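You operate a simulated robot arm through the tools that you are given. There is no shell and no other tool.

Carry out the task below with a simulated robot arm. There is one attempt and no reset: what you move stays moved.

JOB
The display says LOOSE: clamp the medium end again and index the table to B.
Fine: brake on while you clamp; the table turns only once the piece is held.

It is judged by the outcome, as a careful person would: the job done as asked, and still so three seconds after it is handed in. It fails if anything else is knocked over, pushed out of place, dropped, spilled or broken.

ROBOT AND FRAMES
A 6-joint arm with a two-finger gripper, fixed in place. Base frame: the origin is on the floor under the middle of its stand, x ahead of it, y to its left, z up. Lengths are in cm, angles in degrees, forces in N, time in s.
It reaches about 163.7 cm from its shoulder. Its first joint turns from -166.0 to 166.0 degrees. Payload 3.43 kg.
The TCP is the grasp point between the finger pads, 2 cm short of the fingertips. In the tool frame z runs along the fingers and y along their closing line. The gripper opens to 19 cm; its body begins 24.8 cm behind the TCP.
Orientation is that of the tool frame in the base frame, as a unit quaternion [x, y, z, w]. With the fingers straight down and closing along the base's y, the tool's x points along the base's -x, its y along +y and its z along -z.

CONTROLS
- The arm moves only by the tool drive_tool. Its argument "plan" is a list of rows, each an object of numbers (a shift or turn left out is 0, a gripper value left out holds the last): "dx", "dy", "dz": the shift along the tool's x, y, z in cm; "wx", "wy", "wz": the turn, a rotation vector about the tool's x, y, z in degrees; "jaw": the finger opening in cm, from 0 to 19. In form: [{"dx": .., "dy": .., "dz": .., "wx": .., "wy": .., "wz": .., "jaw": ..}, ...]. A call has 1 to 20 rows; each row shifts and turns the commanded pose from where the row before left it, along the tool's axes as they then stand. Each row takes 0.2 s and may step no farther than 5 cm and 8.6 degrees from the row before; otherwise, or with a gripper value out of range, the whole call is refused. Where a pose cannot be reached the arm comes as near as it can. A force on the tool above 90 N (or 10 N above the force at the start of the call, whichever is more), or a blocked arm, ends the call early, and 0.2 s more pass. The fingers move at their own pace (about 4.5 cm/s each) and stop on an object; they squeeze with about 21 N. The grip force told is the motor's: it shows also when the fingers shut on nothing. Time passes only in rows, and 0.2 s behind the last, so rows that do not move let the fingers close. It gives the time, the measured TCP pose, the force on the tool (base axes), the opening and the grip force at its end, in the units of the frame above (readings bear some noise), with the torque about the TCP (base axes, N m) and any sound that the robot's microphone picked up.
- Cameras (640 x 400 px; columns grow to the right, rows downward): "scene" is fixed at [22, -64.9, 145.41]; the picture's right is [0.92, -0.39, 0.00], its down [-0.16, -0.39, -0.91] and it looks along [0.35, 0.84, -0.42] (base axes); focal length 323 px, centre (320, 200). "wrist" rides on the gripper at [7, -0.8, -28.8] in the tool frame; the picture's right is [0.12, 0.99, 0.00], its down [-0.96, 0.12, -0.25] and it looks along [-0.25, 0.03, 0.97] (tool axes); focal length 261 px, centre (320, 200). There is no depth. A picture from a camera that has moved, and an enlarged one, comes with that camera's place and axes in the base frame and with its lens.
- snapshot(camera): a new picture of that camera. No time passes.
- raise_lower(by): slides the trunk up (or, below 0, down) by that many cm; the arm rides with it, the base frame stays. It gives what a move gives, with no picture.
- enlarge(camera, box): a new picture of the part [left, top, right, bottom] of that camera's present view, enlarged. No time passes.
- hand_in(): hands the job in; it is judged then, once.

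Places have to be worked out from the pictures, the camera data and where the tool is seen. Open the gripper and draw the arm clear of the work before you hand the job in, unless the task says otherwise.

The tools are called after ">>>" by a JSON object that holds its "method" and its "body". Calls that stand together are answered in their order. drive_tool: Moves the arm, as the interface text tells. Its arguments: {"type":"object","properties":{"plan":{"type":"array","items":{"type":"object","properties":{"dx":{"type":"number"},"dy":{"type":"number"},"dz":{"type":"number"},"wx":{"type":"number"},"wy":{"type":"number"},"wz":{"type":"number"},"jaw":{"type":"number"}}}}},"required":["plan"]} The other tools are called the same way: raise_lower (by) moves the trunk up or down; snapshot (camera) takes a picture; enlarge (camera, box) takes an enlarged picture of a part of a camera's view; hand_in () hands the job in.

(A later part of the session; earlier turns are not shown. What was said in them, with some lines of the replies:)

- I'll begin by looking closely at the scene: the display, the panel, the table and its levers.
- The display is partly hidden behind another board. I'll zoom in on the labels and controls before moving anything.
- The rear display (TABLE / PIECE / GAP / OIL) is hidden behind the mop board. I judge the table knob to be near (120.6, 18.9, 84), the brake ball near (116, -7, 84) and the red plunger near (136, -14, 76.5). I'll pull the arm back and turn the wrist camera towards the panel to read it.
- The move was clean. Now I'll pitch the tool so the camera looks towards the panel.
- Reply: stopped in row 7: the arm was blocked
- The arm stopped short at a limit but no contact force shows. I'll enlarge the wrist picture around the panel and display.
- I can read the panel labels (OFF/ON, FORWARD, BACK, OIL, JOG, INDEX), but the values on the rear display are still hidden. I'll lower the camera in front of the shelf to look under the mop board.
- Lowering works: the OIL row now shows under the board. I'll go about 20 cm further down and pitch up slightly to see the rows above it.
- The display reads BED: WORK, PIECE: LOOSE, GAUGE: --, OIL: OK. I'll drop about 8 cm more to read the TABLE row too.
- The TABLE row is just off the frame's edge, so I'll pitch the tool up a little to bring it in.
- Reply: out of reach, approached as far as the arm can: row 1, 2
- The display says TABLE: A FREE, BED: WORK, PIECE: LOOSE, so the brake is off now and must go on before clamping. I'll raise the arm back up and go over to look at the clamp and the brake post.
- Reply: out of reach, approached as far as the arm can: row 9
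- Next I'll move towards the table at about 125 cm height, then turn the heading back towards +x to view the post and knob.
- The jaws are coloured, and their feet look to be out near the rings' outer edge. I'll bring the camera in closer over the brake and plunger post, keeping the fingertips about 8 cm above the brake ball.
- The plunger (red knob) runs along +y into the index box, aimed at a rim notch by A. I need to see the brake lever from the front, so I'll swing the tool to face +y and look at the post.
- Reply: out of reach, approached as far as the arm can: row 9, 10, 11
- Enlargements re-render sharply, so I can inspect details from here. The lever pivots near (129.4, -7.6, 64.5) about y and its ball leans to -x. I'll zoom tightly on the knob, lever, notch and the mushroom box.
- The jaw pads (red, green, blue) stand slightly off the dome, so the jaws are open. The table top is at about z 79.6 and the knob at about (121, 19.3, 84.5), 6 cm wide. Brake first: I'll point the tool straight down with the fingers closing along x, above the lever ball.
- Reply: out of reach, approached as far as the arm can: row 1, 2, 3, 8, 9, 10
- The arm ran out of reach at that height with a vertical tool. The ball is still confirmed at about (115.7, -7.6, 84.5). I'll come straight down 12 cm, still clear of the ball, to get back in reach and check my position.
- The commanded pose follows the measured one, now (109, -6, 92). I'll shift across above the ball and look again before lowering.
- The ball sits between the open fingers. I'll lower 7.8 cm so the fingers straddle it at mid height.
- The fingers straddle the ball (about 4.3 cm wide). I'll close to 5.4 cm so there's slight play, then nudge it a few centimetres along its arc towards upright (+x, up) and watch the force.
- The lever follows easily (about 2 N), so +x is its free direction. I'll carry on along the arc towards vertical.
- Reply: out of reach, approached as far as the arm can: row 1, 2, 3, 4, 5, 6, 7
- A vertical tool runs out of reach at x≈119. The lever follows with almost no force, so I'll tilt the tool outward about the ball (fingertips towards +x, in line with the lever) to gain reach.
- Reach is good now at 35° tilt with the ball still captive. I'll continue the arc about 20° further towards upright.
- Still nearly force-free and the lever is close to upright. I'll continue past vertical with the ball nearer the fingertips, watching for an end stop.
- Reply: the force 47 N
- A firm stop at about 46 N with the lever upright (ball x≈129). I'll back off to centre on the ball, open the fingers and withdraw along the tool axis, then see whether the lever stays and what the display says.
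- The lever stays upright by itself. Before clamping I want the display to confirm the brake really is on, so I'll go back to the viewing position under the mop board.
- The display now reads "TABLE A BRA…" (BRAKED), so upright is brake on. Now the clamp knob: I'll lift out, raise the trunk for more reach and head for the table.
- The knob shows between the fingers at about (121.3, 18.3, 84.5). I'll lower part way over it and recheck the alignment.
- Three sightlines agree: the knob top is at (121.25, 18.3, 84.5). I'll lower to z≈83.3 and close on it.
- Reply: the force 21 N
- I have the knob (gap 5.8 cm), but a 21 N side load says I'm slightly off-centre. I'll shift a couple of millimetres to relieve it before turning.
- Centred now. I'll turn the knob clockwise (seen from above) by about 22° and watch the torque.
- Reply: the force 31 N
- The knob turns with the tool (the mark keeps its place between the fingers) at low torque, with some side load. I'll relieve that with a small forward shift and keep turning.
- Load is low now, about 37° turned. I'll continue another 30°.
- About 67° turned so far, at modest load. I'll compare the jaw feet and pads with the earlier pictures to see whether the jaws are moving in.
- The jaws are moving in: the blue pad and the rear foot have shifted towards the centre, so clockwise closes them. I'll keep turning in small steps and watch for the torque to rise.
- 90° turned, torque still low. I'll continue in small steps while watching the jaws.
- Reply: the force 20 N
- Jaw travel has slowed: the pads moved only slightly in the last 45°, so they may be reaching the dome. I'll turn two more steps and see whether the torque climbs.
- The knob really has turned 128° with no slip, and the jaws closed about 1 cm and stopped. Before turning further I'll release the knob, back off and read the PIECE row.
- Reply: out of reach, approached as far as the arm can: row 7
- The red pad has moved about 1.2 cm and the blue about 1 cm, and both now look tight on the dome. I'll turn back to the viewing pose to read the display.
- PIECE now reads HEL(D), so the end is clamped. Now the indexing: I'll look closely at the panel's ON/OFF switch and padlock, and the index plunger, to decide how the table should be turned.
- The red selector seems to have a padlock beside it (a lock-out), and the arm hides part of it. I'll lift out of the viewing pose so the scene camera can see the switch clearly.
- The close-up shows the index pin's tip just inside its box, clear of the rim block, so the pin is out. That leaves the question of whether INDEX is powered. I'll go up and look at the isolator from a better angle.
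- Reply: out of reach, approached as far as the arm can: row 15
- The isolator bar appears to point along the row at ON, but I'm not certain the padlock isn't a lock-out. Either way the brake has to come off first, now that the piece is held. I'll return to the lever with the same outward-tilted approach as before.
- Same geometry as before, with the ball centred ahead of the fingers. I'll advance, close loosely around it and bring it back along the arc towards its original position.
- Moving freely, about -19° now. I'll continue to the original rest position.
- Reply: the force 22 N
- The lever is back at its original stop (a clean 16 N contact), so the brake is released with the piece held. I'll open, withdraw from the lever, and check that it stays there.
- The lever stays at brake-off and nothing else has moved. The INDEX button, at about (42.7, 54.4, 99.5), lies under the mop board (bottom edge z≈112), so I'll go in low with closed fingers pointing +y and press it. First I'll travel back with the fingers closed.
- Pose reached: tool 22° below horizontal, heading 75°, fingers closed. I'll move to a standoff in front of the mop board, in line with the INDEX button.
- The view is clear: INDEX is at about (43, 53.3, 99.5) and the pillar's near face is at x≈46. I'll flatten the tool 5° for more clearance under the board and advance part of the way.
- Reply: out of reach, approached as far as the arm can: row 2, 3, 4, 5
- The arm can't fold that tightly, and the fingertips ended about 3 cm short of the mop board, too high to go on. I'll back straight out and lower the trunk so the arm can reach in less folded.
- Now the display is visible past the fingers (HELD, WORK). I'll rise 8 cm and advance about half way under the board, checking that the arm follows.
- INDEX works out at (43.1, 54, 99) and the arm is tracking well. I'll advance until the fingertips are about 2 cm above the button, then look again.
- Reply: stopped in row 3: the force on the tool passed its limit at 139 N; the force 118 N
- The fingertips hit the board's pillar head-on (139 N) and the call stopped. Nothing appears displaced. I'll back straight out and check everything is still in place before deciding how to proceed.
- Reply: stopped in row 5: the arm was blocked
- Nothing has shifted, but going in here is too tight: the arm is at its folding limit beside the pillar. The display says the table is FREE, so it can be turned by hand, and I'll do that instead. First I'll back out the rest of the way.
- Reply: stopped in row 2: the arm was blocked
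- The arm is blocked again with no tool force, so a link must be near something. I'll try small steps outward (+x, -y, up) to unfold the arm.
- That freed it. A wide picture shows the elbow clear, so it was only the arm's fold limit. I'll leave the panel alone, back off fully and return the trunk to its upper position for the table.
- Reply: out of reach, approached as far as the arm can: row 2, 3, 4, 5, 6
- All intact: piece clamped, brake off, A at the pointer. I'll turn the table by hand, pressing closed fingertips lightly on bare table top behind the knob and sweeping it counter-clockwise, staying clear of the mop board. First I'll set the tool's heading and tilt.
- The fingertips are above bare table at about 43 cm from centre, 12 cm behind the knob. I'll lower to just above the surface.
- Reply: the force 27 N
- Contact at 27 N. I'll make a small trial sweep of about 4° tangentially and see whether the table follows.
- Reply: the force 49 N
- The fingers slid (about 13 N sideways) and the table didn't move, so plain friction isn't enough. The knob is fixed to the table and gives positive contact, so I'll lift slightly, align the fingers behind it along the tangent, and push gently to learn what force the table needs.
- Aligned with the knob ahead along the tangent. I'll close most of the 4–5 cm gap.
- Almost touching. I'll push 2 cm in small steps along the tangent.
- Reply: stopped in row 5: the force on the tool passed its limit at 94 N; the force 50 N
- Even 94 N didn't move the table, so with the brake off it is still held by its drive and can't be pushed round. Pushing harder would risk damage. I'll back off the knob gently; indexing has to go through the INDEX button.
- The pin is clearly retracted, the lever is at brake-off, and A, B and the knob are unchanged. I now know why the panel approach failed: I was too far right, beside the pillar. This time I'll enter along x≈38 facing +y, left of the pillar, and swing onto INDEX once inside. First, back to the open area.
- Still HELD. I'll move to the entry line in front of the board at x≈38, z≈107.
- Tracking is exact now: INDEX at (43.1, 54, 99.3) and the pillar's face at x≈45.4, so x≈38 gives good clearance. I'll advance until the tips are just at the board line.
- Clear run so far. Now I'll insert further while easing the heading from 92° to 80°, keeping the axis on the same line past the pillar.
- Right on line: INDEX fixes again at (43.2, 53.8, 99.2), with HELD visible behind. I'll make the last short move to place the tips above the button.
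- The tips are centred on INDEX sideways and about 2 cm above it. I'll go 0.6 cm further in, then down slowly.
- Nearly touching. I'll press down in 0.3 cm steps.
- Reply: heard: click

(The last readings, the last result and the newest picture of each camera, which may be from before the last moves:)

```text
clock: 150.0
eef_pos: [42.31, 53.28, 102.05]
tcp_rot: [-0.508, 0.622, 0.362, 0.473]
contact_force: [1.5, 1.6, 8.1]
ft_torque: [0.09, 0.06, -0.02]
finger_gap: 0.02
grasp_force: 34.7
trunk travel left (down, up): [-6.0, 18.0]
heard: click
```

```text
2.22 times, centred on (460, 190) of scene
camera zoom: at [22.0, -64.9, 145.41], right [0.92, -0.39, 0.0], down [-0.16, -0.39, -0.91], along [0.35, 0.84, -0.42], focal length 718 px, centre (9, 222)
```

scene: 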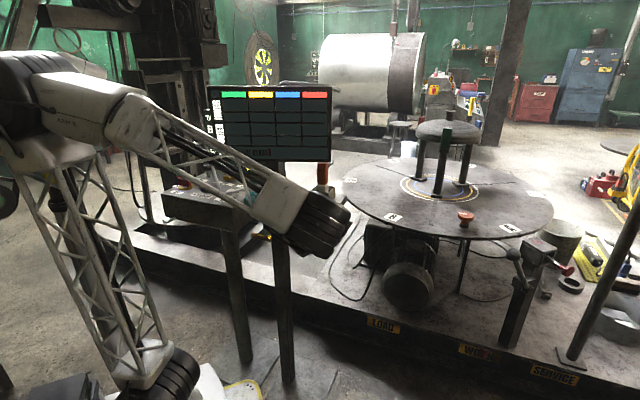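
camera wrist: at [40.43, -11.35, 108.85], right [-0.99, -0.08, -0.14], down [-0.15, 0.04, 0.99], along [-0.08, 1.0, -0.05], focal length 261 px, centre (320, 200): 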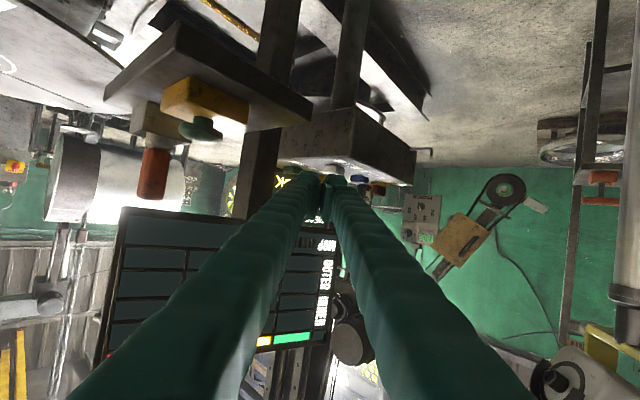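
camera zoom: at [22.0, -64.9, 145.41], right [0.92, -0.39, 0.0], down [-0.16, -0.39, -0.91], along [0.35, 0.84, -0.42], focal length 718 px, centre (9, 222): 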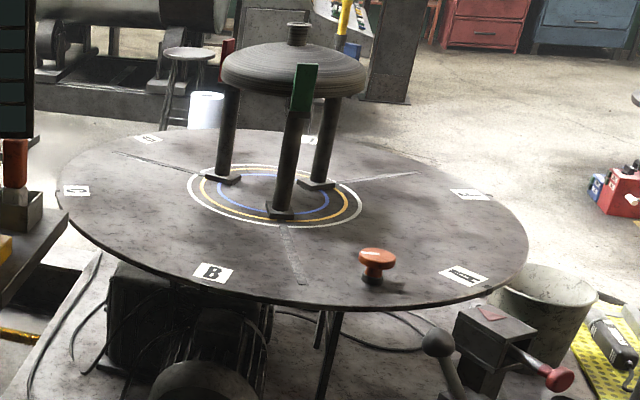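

A click, and the table is turning the right way: INDEX works. I'll lift off the button at once so it indexes only one station.

>>> {"method": "drive_tool", "body": {"plan": [{"dx": -0.9, "dz": -0.28}, {"dx": -0.6, "dz": -0.18}]}}

>>> {"method": "enlarge", "body": {"camera": "scene", "box": [340, 100, 580, 280]}}

```text
clock: 150.6
eef_pos: [42.3, 53.29, 103.46]
tcp_rot: [-0.509, 0.622, 0.362, 0.472]
contact_force: [-0.5, -0.3, -0.8]
ft_torque: [0.01, 0.01, 0.01]
finger_gap: 0.0
grasp_force: 33.8
trunk travel left (down, up): [-6.0, 18.0]
```

```text
2.22 times, centred on (460, 190) of scene
camera zoom: at [22.0, -64.9, 145.41], right [0.92, -0.39, 0.0], down [-0.16, -0.39, -0.91], along [0.35, 0.84, -0.42], focal length 718 px, centre (9, 222)
```

zoom: 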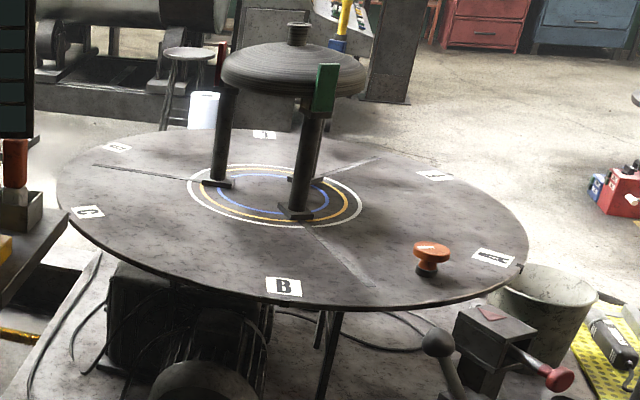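

The table keeps turning steadily with the piece held. I'll wait with the arm still until it stops.

>>> {"method": "drive_tool", "body": {"plan": [{}, {}, {}, {}, {}]}}

>>> {"method": "enlarge", "body": {"camera": "scene", "box": [340, 100, 580, 280]}}

```text
clock: 151.8
eef_pos: [42.28, 53.3, 103.68]
tcp_rot: [-0.51, 0.622, 0.362, 0.471]
contact_force: [0.7, -0.2, -0.1]
ft_torque: [0.0, 0.01, -0.03]
finger_gap: 0.0
grasp_force: 34.3
trunk travel left (down, up): [-6.0, 18.0]
```

```text
2.22 times, centred on (460, 190) of scene
camera zoom: at [22.0, -64.9, 145.41], right [0.92, -0.39, 0.0], down [-0.16, -0.39, -0.91], along [0.35, 0.84, -0.42], focal length 718 px, centre (9, 222)
```

zoom: 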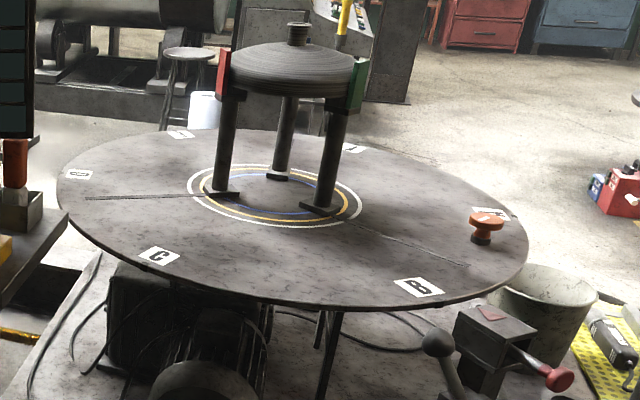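

B is coming up to the pointer. I'll wait a little longer and check that it has stopped.

>>> {"method": "drive_tool", "body": {"plan": [{}, {}, {}, {}, {}, {}, {}, {}, {}, {}]}}

>>> {"method": "enlarge", "body": {"camera": "scene", "box": [340, 100, 580, 280]}}

>>> {"method": "enlarge", "body": {"camera": "scene", "box": [480, 200, 580, 290]}}

>>> {"method": "enlarge", "body": {"camera": "wrist", "box": [200, 120, 440, 400]}}

```text
clock: 154.0
eef_pos: [42.16, 53.24, 103.55]
tcp_rot: [-0.509, 0.623, 0.361, 0.472]
contact_force: [-0.3, 0.4, -0.3]
ft_torque: [0.03, 0.03, -0.02]
finger_gap: 0.02
grasp_force: 34.3
trunk travel left (down, up): [-6.0, 18.0]
```

```text
2.22 times, centred on (460, 190) of scene
camera zoom: at [22.0, -64.9, 145.41], right [0.92, -0.39, 0.0], down [-0.16, -0.39, -0.91], along [0.35, 0.84, -0.42], focal length 718 px, centre (9, 222)
```

zoom: 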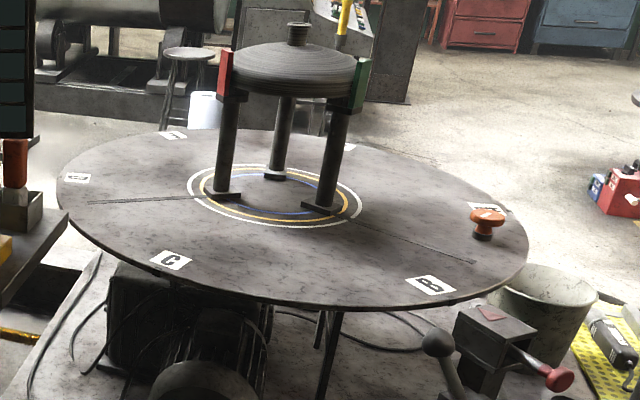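

```text
4.44 times, centred on (530, 245) of scene
camera zoom: at [22.0, -64.9, 145.41], right [0.92, -0.39, 0.0], down [-0.16, -0.39, -0.91], along [0.35, 0.84, -0.42], focal length 1435 px, centre (-613, 0)
```

zoom: 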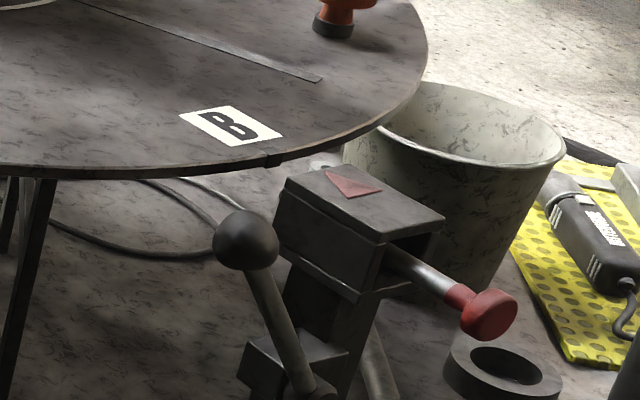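

```text
1.43 times, centred on (320, 260) of wrist
camera zoom: at [36.52, 24.24, 105.34], right [-0.97, 0.18, -0.14], down [-0.13, 0.08, 0.99], along [0.19, 0.98, -0.05], focal length 372 px, centre (320, 114)
```

zoom: 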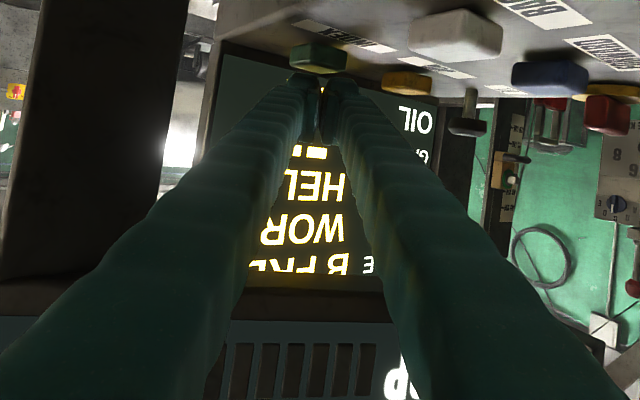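

B now sits exactly where A was at the pointer, and the display reads "B FREE / WORK / HELD". I'll lift clear of the button and withdraw along the same path I came in on.

>>> {"method": "drive_tool", "body": {"plan": [{"dx": -1.0, "dz": -0.3}, {"dx": 0.17, "dz": -0.57}, {"dx": 0.2, "dy": 0.52, "dz": -1.75, "wx": -1.15, "wy": -0.04, "wz": -0.35}, {"dx": 0.2, "dy": 0.52, "dz": -1.75, "wx": -1.15, "wy": -0.04, "wz": -0.35}, {"dx": 0.2, "dy": 0.52, "dz": -1.75, "wx": -1.15, "wy": -0.04, "wz": -0.35}, {"dx": 0.23, "dy": 0.24, "dz": -2.0, "wx": -1.91, "wy": -0.06, "wz": -0.58}, {"dx": 0.23, "dy": 0.24, "dz": -2.0, "wx": -1.91, "wy": -0.06, "wz": -0.58}, {"dx": 0.23, "dy": 0.24, "dz": -2.0, "wx": -1.91, "wy": -0.06, "wz": -0.58}, {"dx": 0.35, "dy": 0.01, "dz": -1.94, "wx": -1.91, "wy": -0.06, "wz": -0.58}, {"dx": 0.35, "dy": 0.01, "dz": -1.94, "wx": -1.91, "wy": -0.06, "wz": -0.58}, {"dx": 0.35, "dy": 0.01, "dz": -1.94, "wx": -1.91, "wy": -0.06, "wz": -0.58}, {}]}}

>>> {"method": "enlarge", "body": {"camera": "wrist", "box": [200, 80, 460, 280]}}

```text
clock: 156.6
eef_pos: [37.89, 36.26, 107.36]
tcp_rot: [0.587, -0.549, -0.421, -0.42]
contact_force: [-0.2, -1.1, 0.6]
ft_torque: [-0.01, -0.01, -0.01]
finger_gap: 0.01
grasp_force: 33.8
trunk travel left (down, up): [-6.0, 18.0]
```

```text
2.00 times, centred on (330, 180) of wrist
camera zoom: at [40.24, 6.82, 109.13], right [-0.99, -0.08, -0.14], down [-0.15, 0.04, 0.99], along [-0.08, 1.0, -0.05], focal length 521 px, centre (300, 240)
```

zoom: 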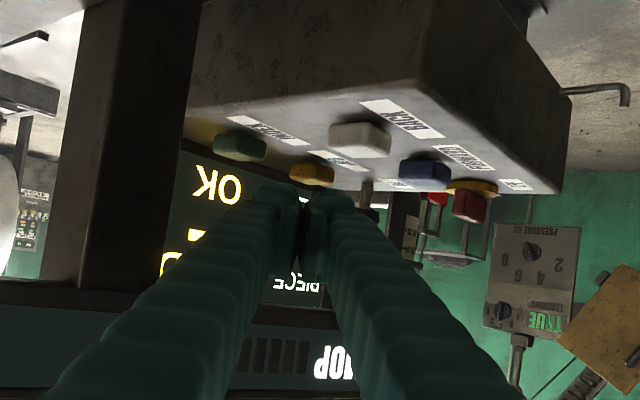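

Clear of the panel with no contact. I'll continue straight back out and then lower to read the display fully.

>>> {"method": "drive_tool", "body": {"plan": [{"dx": 1.04, "dy": 0.0, "dz": -3.44}, {"dx": 1.04, "dy": 0.0, "dz": -3.44}, {"dx": 1.04, "dy": 0.0, "dz": -3.44}, {"dx": 1.04, "dy": 0.0, "dz": -3.44}, {"dx": 1.04, "dy": 0.0, "dz": -3.44}, {"dx": 1.04, "dy": -0.5, "dz": -3.44}, {"dx": 1.04, "dy": -0.5, "dz": -3.44}, {"dx": 4.3, "dz": 0.2}, {"dx": 4.3, "dz": 0.2}, {"dx": 4.3, "dz": 0.2}, {"dx": 4.3, "dz": 0.2, "jaw": 14}, {}, {}, {}]}}

>>> {"method": "snapshot", "body": {"camera": "wrist"}}

>>> {"method": "snapshot", "body": {"camera": "scene"}}

```text
clock: 159.6
eef_pos: [40.93, 6.79, 90.82]
tcp_rot: [0.589, -0.548, -0.423, -0.418]
contact_force: [-1.2, -0.1, 0.4]
ft_torque: [0.02, -0.02, 0.0]
finger_gap: 8.8
grasp_force: 0.1
trunk travel left (down, up): [-6.0, 18.0]
```

```text
taken
camera wrist: at [43.24, -22.73, 92.56], right [-0.99, -0.08, -0.14], down [-0.15, 0.04, 0.99], along [-0.08, 1.0, -0.05], focal length 261 px, centre (320, 200)
```

wrist: 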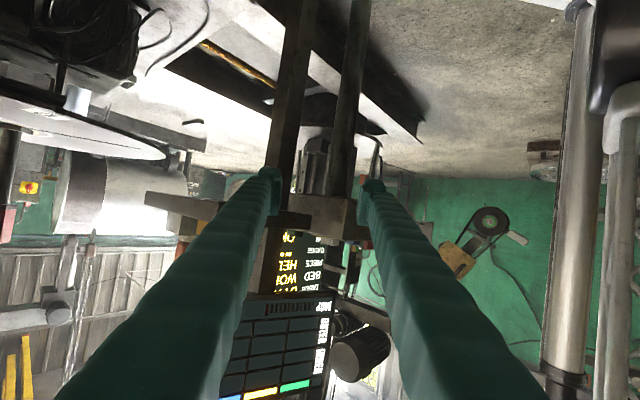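

```text
taken
```

scene: 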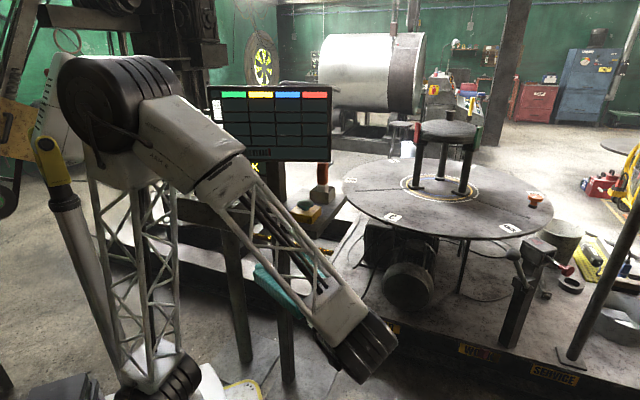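

>>> {"method": "enlarge", "body": {"camera": "wrist", "box": [250, 220, 360, 320]}}

>>> {"method": "enlarge", "body": {"camera": "scene", "box": [340, 100, 580, 280]}}

>>> {"method": "enlarge", "body": {"camera": "scene", "box": [410, 100, 490, 150]}}

```text
4.00 times, centred on (305, 270) of wrist
camera zoom: at [43.24, -22.73, 92.56], right [-0.99, -0.08, -0.14], down [-0.15, 0.04, 0.99], along [-0.08, 1.0, -0.05], focal length 1043 px, centre (380, -80)
```

zoom: 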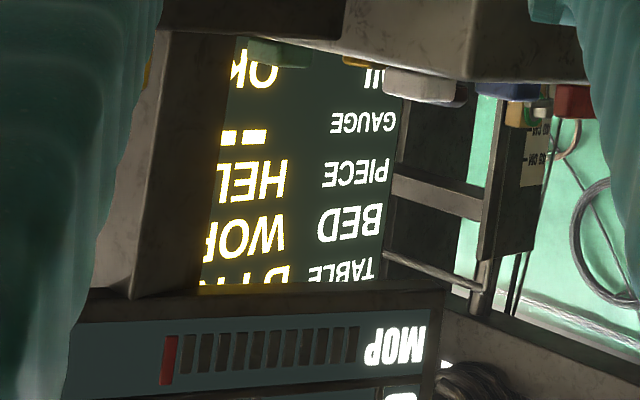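

```text
2.22 times, centred on (460, 190) of scene
camera zoom: at [22.0, -64.9, 145.41], right [0.92, -0.39, 0.0], down [-0.16, -0.39, -0.91], along [0.35, 0.84, -0.42], focal length 718 px, centre (9, 222)
```

zoom: 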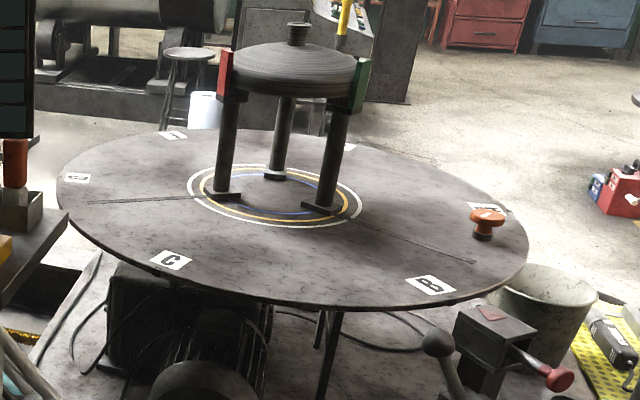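

```text
8.00 times, centred on (450, 125) of scene
camera zoom: at [22.0, -64.9, 145.41], right [0.92, -0.39, 0.0], down [-0.16, -0.39, -0.91], along [0.35, 0.84, -0.42], focal length 2583 px, centre (-720, 800)
```

zoom: 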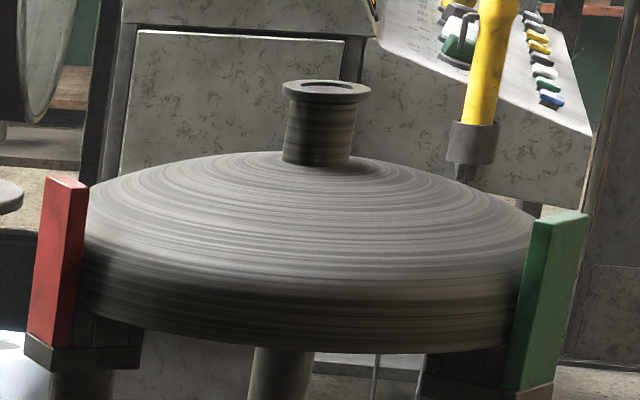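

Display: HELD, bed at WORK, table at B. The pads are flush on the dome and B is at the pointer exactly where A was. Now I'll finish by drawing the arm clear: tool back to pointing down, trunk back to its starting height, gripper open.

>>> {"method": "drive_tool", "body": {"plan": [{"wy": 8, "jaw": 19}, {"wy": 8}, {"wy": 8}, {"wy": 8}, {"wy": 8}, {"wy": 8}, {"wy": 8}, {"wy": 8}, {"wy": 8}, {"dy": -4, "dz": -2}, {"dy": -4, "dz": -2}, {"dy": -4, "dz": -2}, {"dy": -4, "dz": -2}, {}]}}

>>> {"method": "raise_lower", "body": {"by": 11.5}}

>>> {"method": "snapshot", "body": {"camera": "scene"}}

>>> {"method": "enlarge", "body": {"camera": "scene", "box": [340, 100, 580, 280]}}

```text
clock: 162.6
eef_pos: [56.64, 7.48, 99.02]
tcp_rot: [0.725, -0.689, 0.004, -0.017]
contact_force: [0.1, 0.0, -0.1]
ft_torque: [-0.02, -0.01, -0.04]
finger_gap: 19.0
grasp_force: 0.0
trunk travel left (down, up): [-6.0, 18.0]
```

```text
clock: 164.1
eef_pos: [56.53, 7.49, 110.7]
tcp_rot: [0.725, -0.689, 0.003, -0.017]
contact_force: [0.7, -0.2, -0.1]
ft_torque: [0.02, 0.0, 0.01]
finger_gap: 19.02
grasp_force: 0.1
trunk travel left (down, up): [-17.5, 6.5]
```

```text
taken
```

scene: 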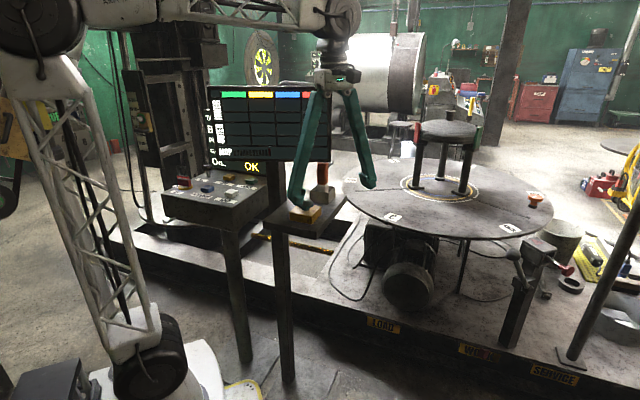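

```text
2.22 times, centred on (460, 190) of scene
camera zoom: at [22.0, -64.9, 145.41], right [0.92, -0.39, 0.0], down [-0.16, -0.39, -0.91], along [0.35, 0.84, -0.42], focal length 718 px, centre (9, 222)
```

zoom: 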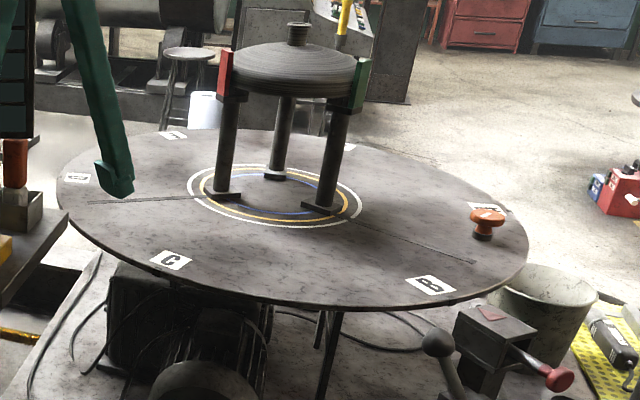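

The table is steady at B and nothing has been disturbed. I'll move up and away from the shelf to the starting area.

>>> {"method": "drive_tool", "body": {"plan": [{"dx": 3.3, "dz": -3.3}, {"dx": 3.3, "dz": -3.3}, {"dx": 3.3, "dz": -3.3}, {"dx": 3.3, "dz": -3.3}, {}, {}, {}]}}

>>> {"method": "snapshot", "body": {"camera": "scene"}}

>>> {"method": "enlarge", "body": {"camera": "scene", "box": [480, 200, 580, 290]}}

>>> {"method": "enlarge", "body": {"camera": "scene", "box": [150, 70, 350, 240]}}

```text
clock: 165.7
eef_pos: [57.02, -6.04, 123.53]
tcp_rot: [0.725, -0.688, 0.003, -0.017]
contact_force: [-1.3, 0.8, -0.2]
ft_torque: [0.04, -0.01, 0.02]
finger_gap: 18.99
grasp_force: 0.1
trunk travel left (down, up): [-17.5, 6.5]
```

```text
taken
```

scene: 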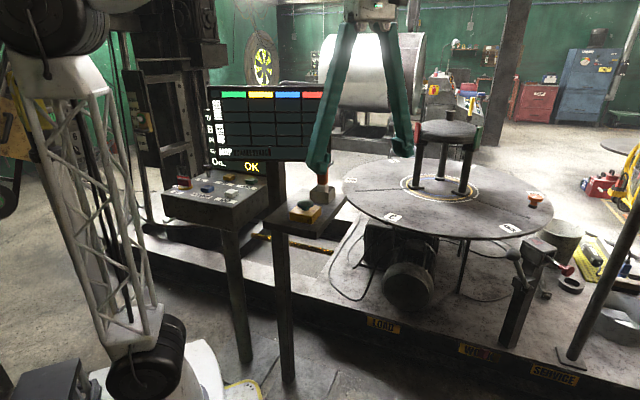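

```text
4.44 times, centred on (530, 245) of scene
camera zoom: at [22.0, -64.9, 145.41], right [0.92, -0.39, 0.0], down [-0.16, -0.39, -0.91], along [0.35, 0.84, -0.42], focal length 1435 px, centre (-613, 0)
```

zoom: 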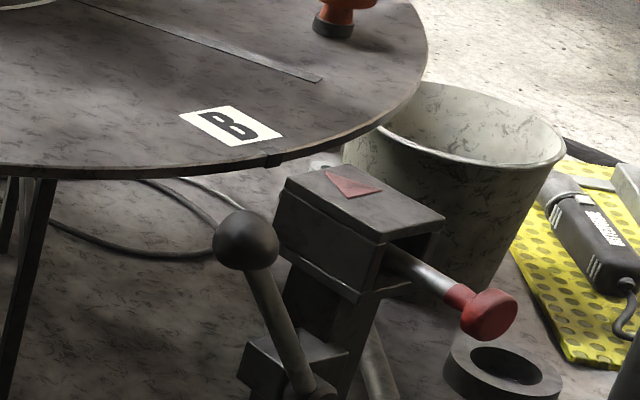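

```text
2.35 times, centred on (250, 155) of scene
camera zoom: at [22.0, -64.9, 145.41], right [0.92, -0.39, 0.0], down [-0.16, -0.39, -0.91], along [0.35, 0.84, -0.42], focal length 760 px, centre (485, 306)
```

zoom: 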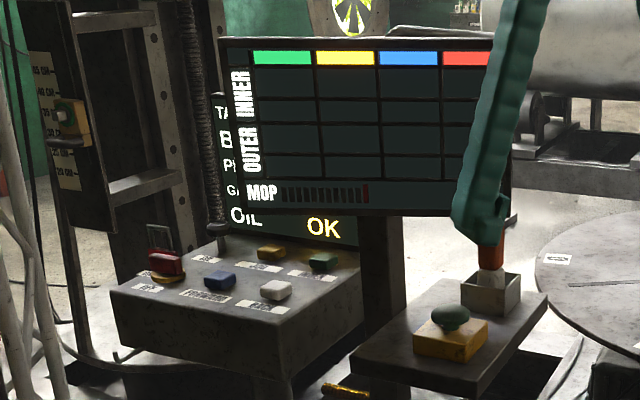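

The medium end is clamped (HELD) and the table rests at B with its rim block at the pointer. The lever, pin, panel and board are as I found them, the gripper is open and the arm is clear. Handing in.

>>> {"method": "hand_in", "body": {}}

```text
The job is handed in.
```

The medium end is clamped again and the table is indexed to B. The display last read PIECE: HELD and TABLE: B FREE, with the bed still at WORK.

- **Clamping:** I put the brake on first (the display showed A BRAKED). I then turned the orange knob clockwise about 128° until the three jaw pads closed on the dome.
- **Indexing:** with the piece held, I released the brake and pressed INDEX once. The table turned one station and stopped with B where A had been.

**Unplanned contacts**
- On my first try at the INDEX button, the closed fingers hit the pillar that holds the mop board, at 139 N.
- Before going back to INDEX, I tried turning the table by hand. I pressed the closed fingers on its top at about 47 N, and they slid without moving it. I then pushed against the clamp knob, up to 94 N, and the table still did not move.
- In the pictures, nothing was displaced or marked by any of these.

I left the brake off and the index pin out, as I found them. The gripper is open and the arm is clear of the machine.
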